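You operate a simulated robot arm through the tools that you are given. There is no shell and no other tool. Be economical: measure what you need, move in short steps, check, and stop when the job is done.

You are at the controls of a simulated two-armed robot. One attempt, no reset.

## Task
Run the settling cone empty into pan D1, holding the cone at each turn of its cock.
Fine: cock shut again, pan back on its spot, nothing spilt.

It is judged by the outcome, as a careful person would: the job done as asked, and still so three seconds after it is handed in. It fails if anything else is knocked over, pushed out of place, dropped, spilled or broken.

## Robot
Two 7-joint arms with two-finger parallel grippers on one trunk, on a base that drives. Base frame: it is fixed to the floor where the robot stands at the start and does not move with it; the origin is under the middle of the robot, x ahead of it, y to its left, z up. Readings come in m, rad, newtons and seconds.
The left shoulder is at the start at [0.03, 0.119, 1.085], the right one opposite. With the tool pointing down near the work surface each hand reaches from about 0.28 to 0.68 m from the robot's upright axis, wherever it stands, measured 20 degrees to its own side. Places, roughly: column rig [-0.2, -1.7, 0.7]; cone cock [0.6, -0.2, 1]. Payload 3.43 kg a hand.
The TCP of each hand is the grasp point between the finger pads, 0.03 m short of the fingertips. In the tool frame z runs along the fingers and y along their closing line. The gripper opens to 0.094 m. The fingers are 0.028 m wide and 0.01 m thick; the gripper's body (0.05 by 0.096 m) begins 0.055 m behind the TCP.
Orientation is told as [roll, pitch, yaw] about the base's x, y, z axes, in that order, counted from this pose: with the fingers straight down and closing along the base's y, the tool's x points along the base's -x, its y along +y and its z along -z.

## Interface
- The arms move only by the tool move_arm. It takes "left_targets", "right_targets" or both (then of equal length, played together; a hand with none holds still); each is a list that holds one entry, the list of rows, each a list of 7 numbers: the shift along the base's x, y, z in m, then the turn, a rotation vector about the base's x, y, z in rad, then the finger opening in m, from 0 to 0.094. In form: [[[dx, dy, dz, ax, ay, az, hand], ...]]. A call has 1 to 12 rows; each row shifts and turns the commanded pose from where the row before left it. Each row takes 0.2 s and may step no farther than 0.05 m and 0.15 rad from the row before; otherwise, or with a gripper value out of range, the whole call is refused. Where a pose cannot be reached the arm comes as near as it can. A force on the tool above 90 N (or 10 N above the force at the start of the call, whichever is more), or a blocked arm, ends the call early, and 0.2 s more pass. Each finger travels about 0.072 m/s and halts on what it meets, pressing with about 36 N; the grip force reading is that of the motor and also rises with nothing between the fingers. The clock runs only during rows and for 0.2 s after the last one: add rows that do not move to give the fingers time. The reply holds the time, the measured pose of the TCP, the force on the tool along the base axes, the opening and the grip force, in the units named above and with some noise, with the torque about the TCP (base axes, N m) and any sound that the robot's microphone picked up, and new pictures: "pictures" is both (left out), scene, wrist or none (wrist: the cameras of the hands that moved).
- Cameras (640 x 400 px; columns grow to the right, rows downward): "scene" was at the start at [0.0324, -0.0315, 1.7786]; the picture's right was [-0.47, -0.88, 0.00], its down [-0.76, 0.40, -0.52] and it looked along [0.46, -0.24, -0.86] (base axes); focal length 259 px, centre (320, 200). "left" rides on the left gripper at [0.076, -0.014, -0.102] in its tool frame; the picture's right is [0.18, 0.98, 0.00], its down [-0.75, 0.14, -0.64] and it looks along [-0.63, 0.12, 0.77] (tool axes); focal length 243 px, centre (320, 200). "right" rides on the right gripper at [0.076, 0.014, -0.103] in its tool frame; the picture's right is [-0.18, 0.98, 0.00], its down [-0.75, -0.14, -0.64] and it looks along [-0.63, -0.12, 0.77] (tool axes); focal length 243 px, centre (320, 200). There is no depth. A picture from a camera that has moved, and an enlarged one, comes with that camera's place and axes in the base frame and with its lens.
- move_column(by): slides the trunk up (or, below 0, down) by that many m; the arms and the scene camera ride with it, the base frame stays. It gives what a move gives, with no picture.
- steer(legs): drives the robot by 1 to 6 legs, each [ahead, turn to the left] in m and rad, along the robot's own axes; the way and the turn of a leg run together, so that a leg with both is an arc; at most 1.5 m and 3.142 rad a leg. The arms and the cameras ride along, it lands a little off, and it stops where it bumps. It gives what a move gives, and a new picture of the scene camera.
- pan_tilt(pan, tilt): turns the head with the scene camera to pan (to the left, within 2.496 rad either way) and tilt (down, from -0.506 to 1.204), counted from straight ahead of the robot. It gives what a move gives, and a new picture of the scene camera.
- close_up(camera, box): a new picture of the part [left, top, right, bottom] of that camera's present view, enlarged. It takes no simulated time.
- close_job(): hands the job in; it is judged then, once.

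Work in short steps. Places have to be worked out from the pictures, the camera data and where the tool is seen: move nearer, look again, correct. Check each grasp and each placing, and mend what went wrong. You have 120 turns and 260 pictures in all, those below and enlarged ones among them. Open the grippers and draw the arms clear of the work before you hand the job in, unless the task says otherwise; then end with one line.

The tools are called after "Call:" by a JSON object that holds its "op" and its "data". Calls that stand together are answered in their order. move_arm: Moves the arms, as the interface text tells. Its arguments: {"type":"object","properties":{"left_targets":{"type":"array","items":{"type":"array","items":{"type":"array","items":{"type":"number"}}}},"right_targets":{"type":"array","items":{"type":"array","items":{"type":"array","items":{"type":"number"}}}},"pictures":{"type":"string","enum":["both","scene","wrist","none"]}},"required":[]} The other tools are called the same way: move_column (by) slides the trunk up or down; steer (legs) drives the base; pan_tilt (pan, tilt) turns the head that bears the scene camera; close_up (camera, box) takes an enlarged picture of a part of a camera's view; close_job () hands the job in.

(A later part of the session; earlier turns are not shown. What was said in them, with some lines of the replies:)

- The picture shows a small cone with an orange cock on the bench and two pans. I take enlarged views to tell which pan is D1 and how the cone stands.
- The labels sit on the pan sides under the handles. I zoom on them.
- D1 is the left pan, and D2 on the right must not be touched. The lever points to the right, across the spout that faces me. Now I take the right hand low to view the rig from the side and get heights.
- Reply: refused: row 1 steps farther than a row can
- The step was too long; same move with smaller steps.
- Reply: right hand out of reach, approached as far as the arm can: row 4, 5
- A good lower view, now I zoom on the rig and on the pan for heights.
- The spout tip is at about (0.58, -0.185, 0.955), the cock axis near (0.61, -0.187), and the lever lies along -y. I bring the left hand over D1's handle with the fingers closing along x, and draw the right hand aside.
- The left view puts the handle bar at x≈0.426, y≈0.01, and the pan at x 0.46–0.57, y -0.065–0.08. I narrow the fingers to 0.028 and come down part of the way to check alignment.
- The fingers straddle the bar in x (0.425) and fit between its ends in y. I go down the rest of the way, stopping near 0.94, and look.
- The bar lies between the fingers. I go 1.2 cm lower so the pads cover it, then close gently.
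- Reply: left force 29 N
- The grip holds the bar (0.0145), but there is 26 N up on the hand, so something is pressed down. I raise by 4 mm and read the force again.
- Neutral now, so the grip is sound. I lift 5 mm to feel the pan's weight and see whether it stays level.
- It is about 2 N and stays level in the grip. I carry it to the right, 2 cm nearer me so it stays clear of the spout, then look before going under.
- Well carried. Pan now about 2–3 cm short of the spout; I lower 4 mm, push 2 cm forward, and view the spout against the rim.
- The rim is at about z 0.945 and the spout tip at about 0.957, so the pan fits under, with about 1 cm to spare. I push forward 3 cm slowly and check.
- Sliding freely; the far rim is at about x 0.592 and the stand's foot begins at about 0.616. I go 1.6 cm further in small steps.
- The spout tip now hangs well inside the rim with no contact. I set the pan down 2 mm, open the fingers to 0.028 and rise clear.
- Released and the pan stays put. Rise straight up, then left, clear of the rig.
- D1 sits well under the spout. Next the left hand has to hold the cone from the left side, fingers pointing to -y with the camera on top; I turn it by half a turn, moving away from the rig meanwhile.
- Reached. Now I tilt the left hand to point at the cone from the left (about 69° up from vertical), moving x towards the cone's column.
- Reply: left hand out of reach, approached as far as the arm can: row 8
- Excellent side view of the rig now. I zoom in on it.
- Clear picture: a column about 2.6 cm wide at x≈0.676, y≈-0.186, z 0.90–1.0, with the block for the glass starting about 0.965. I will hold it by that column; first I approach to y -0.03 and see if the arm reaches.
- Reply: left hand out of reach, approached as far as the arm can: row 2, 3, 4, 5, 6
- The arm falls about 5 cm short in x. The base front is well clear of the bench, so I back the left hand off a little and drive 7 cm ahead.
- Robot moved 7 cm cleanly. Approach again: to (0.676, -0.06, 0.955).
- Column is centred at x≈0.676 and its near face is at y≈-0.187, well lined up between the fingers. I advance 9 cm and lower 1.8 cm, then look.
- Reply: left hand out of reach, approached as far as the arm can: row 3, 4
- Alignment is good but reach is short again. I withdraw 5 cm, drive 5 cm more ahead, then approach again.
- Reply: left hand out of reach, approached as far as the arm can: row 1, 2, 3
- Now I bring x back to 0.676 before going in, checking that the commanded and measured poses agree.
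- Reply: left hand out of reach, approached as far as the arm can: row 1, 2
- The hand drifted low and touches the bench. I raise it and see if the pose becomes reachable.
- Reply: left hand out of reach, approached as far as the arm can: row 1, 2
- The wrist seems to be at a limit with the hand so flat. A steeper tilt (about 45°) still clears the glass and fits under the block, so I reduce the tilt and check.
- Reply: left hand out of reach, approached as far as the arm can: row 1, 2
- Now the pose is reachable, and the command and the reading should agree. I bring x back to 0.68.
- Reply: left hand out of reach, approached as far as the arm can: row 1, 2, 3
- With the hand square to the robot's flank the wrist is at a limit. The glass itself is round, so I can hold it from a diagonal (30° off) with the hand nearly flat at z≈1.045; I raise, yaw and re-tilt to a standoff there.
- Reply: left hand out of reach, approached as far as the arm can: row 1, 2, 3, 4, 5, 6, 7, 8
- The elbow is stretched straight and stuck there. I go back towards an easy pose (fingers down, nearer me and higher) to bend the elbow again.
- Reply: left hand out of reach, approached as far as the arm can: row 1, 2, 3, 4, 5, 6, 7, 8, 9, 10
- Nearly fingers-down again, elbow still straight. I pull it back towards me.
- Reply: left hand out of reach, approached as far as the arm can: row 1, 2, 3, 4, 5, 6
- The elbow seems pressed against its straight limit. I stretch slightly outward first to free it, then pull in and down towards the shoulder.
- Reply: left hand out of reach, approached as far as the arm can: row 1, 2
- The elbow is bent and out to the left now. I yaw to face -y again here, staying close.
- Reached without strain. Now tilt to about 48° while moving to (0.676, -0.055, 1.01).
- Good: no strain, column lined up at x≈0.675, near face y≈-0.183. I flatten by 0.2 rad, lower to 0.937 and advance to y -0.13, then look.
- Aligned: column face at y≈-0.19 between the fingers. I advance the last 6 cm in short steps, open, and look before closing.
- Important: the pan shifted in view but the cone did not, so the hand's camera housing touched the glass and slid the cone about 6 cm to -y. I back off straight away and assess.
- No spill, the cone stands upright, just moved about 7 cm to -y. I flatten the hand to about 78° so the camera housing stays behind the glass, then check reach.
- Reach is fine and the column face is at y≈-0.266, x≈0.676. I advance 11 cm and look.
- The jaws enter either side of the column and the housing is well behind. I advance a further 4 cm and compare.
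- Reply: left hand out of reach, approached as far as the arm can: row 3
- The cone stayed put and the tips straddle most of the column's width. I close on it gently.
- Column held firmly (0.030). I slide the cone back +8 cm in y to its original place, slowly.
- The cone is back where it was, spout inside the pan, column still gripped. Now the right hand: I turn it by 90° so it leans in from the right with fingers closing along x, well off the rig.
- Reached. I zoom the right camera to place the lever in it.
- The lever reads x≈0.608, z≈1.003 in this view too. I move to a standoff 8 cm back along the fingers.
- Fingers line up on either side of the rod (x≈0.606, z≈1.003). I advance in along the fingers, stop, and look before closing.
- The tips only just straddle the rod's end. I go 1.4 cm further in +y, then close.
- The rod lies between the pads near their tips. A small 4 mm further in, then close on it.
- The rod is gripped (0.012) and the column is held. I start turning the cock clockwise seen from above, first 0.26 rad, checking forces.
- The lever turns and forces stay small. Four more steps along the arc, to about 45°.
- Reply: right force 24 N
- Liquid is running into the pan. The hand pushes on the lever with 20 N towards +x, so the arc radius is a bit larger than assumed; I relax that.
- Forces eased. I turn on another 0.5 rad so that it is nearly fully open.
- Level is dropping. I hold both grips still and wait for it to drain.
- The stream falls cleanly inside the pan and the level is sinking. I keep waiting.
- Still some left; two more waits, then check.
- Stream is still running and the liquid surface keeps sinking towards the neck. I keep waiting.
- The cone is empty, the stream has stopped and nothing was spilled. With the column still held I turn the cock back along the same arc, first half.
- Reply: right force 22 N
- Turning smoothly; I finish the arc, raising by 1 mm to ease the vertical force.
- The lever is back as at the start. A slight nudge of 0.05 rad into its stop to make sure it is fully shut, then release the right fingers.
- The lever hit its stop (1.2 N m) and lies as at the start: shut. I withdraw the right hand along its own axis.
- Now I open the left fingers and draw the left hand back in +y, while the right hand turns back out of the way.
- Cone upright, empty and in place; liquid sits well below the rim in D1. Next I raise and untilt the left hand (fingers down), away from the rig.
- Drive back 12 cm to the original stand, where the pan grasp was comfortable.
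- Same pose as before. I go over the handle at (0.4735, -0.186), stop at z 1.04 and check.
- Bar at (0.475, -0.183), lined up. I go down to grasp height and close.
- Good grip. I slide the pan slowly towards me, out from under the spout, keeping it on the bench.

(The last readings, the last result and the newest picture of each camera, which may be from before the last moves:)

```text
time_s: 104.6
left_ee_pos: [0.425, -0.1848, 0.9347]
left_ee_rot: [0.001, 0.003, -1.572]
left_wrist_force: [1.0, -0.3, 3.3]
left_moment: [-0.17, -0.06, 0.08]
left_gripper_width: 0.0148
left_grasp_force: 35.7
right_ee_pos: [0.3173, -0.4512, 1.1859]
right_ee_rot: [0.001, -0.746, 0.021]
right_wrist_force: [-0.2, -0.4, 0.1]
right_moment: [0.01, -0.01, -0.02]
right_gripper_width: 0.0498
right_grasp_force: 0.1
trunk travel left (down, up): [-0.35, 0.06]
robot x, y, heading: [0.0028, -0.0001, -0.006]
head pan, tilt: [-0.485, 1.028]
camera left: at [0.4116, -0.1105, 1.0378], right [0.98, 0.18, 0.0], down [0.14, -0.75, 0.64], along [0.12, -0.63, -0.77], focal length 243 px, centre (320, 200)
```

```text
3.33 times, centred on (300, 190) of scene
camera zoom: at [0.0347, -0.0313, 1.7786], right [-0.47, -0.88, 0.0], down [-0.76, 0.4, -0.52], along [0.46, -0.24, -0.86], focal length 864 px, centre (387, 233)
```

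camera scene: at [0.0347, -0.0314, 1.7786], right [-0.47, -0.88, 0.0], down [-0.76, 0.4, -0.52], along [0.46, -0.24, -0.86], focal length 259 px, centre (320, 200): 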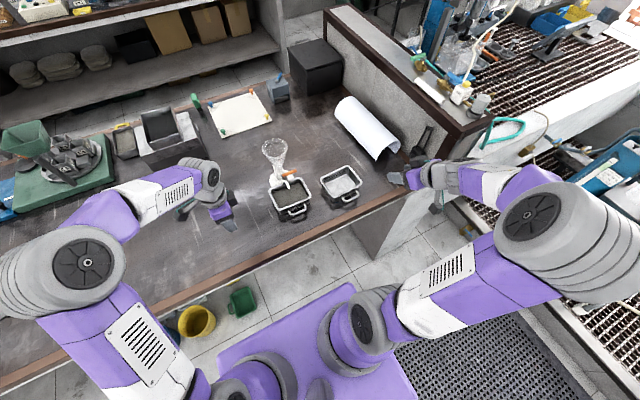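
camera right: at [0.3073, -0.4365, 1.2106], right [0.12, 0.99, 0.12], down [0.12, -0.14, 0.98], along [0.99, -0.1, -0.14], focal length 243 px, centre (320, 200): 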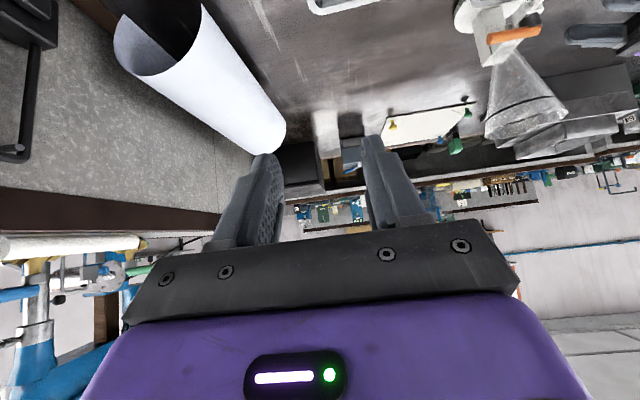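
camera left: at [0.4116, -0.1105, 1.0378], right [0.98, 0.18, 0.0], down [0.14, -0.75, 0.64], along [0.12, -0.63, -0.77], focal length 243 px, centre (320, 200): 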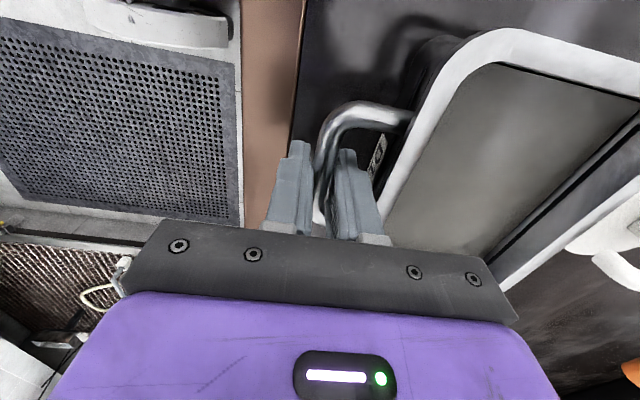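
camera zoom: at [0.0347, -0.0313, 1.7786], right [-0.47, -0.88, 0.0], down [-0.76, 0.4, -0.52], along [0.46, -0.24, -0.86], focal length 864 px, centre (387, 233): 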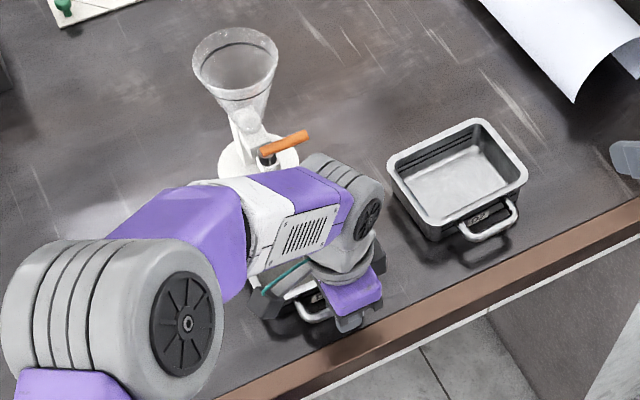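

Clear of the spout, level and nothing spilled. Slide to +y in two gentle stretches.

Call:
{"op": "move_arm", "data": {"left_targets": [[[0, 0.003, 0, 0, 0, 0, 0.006], [0, 0.006, 0, 0, 0, 0, 0.006], [0, 0.009, 0, 0, 0, 0, 0.006], [0, 0.01, 0, 0, 0, 0, 0.006], [0, 0.01, 0, 0, 0, 0, 0.006], [0, 0.01, 0, 0, 0, 0, 0.006], [0, 0.01, 0, 0, 0, 0, 0.006], [0, 0.01, 0, 0, 0, 0, 0.006], [0, 0.01, 0, 0, 0, 0, 0.006], [0, 0.009, 0, 0, 0, 0, 0.006], [0, 0.006, 0, 0, 0, 0, 0.006], [0, 0.003, 0, 0, 0, 0, 0.006]]], "pictures": "wrist"}}

```text
time_s: 107.2
left_ee_pos: [0.4251, -0.0896, 0.9346]
left_ee_rot: [0.001, 0.001, -1.571]
left_wrist_force: [0.2, -0.1, 1.1]
left_moment: [-0.09, 0.08, -0.03]
left_gripper_width: 0.0145
left_grasp_force: 35.9
right_ee_pos: [0.3173, -0.4507, 1.1869]
right_ee_rot: [0.0, -0.745, 0.018]
right_wrist_force: [0.7, 0.7, 0.2]
right_moment: [-0.01, 0.01, -0.02]
right_gripper_width: 0.0499
right_grasp_force: 0.1
trunk travel left (down, up): [-0.35, 0.06]
robot x, y, heading: [-0.0015, -0.0008, 0.0]
head pan, tilt: [-0.485, 1.028]
camera left: at [0.4112, -0.0151, 1.038], right [0.98, 0.18, 0.0], down [0.14, -0.75, 0.64], along [0.12, -0.63, -0.77], focal length 243 px, centre (320, 200)
```

left: 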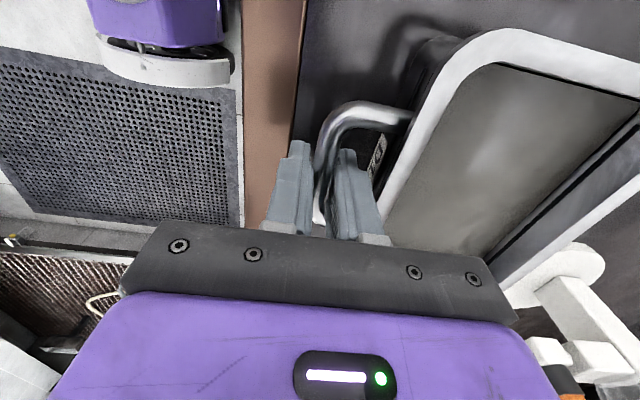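

Half way, steady. The remaining 9.4 cm to y≈0.004.

Call:
{"op": "move_arm", "data": {"left_targets": [[[0, 0.003, 0, 0, 0, 0, 0.006], [0, 0.006, 0, 0, 0, 0, 0.006], [0, 0.009, 0, 0, 0, 0, 0.006], [0, 0.01, 0, 0, 0, 0, 0.006], [0, 0.01, 0, 0, 0, 0, 0.006], [0, 0.01, 0, 0, 0, 0, 0.006], [0, 0.01, 0, 0, 0, 0, 0.006], [0, 0.01, 0, 0, 0, 0, 0.006], [0, 0.01, 0, 0, 0, 0, 0.006], [0, 0.008, 0, 0, 0, 0, 0.006], [0, 0.005, 0, 0, 0, 0, 0.006], [0, 0.003, 0, 0, 0, 0, 0.006]]], "pictures": "wrist"}}

```text
time_s: 109.8
left_ee_pos: [0.4245, 0.0034, 0.9346]
left_ee_rot: [0.001, 0.002, -1.572]
left_wrist_force: [-0.7, -2.0, 2.9]
left_moment: [0.15, 0.02, 0.0]
left_gripper_width: 0.0145
left_grasp_force: 35.9
right_ee_pos: [0.3174, -0.4504, 1.187]
right_ee_rot: [0.0, -0.746, 0.019]
right_wrist_force: [0.7, -0.2, 0.0]
right_moment: [-0.01, 0.0, 0.0]
right_gripper_width: 0.05
right_grasp_force: 0.1
trunk travel left (down, up): [-0.35, 0.06]
robot x, y, heading: [0.0037, 0.0009, 0.002]
head pan, tilt: [-0.485, 1.028]
camera left: at [0.4109, 0.0783, 1.0381], right [0.98, 0.18, 0.0], down [0.14, -0.75, 0.64], along [0.12, -0.63, -0.77], focal length 243 px, centre (320, 200)
```

left: 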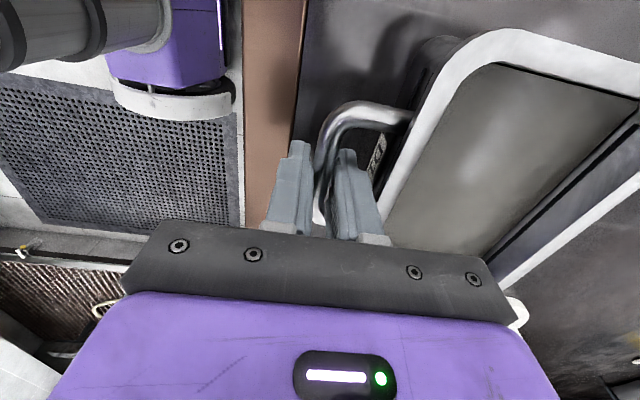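

Pan is at its original grasp place (0.4245, 0.0034). I open the fingers and rise straight up, then draw the hand back.

Call:
{"op": "move_arm", "data": {"left_targets": [[[0.001, 0, 0, 0, 0, 0, 0.006], [0, 0, 0, 0, 0, 0, 0.016], [0, 0, 0, 0, 0, 0, 0.028], [0, 0, 0, 0, 0, 0, 0.028], [0, 0, 0.02, 0, 0, 0, 0.028], [0, 0, 0.03, 0, 0, 0, 0.028], [0, 0, 0.04, 0, 0, 0, 0.028], [0, 0.01, 0.045, 0, 0, 0, 0.05], [-0.01, 0.02, 0.04, 0, 0, 0, 0.05], [-0.02, 0.035, 0.02, 0, 0, 0, 0.06], [-0.02, 0.04, 0.01, 0, 0, 0, 0.06], [-0.02, 0.04, 0.01, 0, 0, 0, 0.06]]], "pictures": "both"}}

Call:
{"op": "close_up", "data": {"camera": "scene", "box": [210, 110, 390, 260]}}

```text
time_s: 112.4
left_ee_pos: [0.3531, 0.1508, 1.1511]
left_ee_rot: [0.003, 0.001, -1.571]
left_wrist_force: [0.1, 0.8, 0.3]
left_moment: [-0.02, -0.02, 0.01]
left_gripper_width: 0.0601
left_grasp_force: 0.1
right_ee_pos: [0.315, -0.4489, 1.1874]
right_ee_rot: [-0.001, -0.747, 0.02]
right_wrist_force: [0.6, -0.3, 0.8]
right_moment: [0.0, 0.0, -0.03]
right_gripper_width: 0.05
right_grasp_force: 0.1
trunk travel left (down, up): [-0.35, 0.06]
robot x, y, heading: [0.0019, 0.0014, -0.002]
head pan, tilt: [-0.485, 1.028]
camera scene: at [0.0328, -0.0302, 1.7787], right [-0.47, -0.88, 0.0], down [-0.76, 0.4, -0.52], along [0.46, -0.24, -0.86], focal length 259 px, centre (320, 200)
camera left: at [0.3394, 0.2256, 1.2537], right [0.98, 0.18, 0.0], down [0.14, -0.75, 0.64], along [0.12, -0.63, -0.77], focal length 243 px, centre (320, 200)
```

scene: 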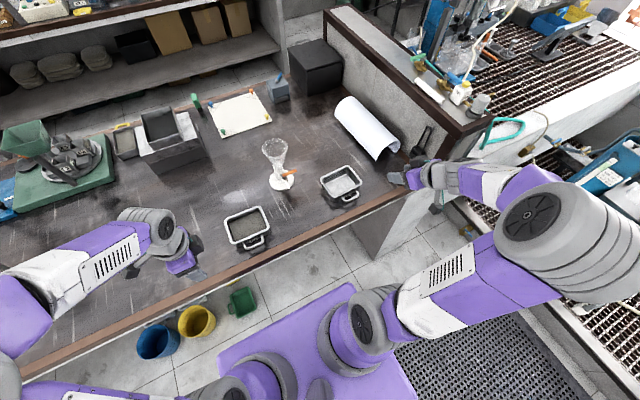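
left: 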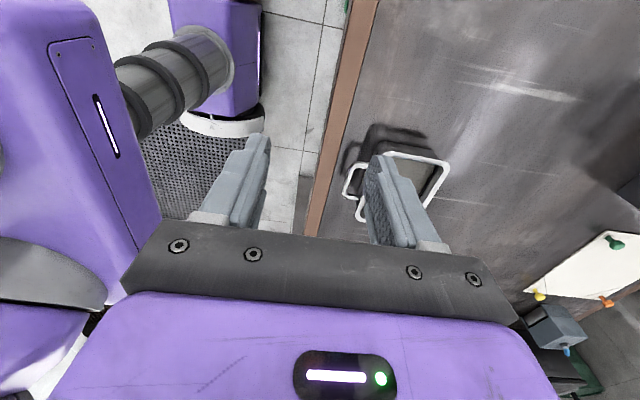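

```text
2.67 times, centred on (300, 185) of scene
camera zoom: at [0.0328, -0.0302, 1.7787], right [-0.47, -0.88, 0.0], down [-0.76, 0.4, -0.52], along [0.46, -0.24, -0.86], focal length 691 px, centre (373, 240)
```

zoom: 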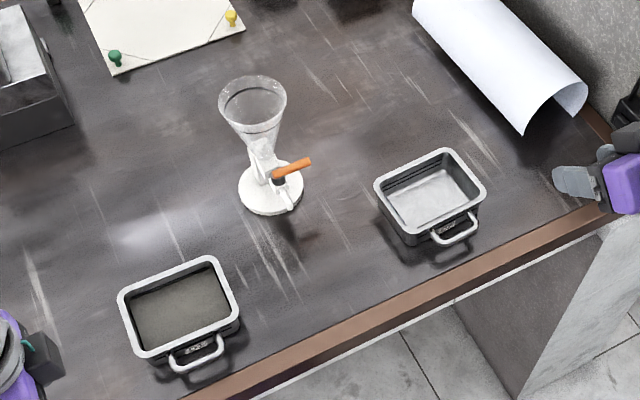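

D1 is back on its spot within a few millimetres and holds the liquid; the cone is empty, upright and in place with its cock shut. D2 is untouched, the bench is dry and both hands are open and clear, so I hand in.

Call:
{"op": "close_job", "data": {}}

```text
The job is handed in.
```

The cone is run empty into D1 and its cock is shut. I held the cone by its column at each turn of the cock, and the pictures show nothing spilt. D1 is back within a few millimetres of its spot. On my first approach my left hand slid the full cone about 7 cm to the right; I slid it back to within about 5 mm of its place before opening the cock.
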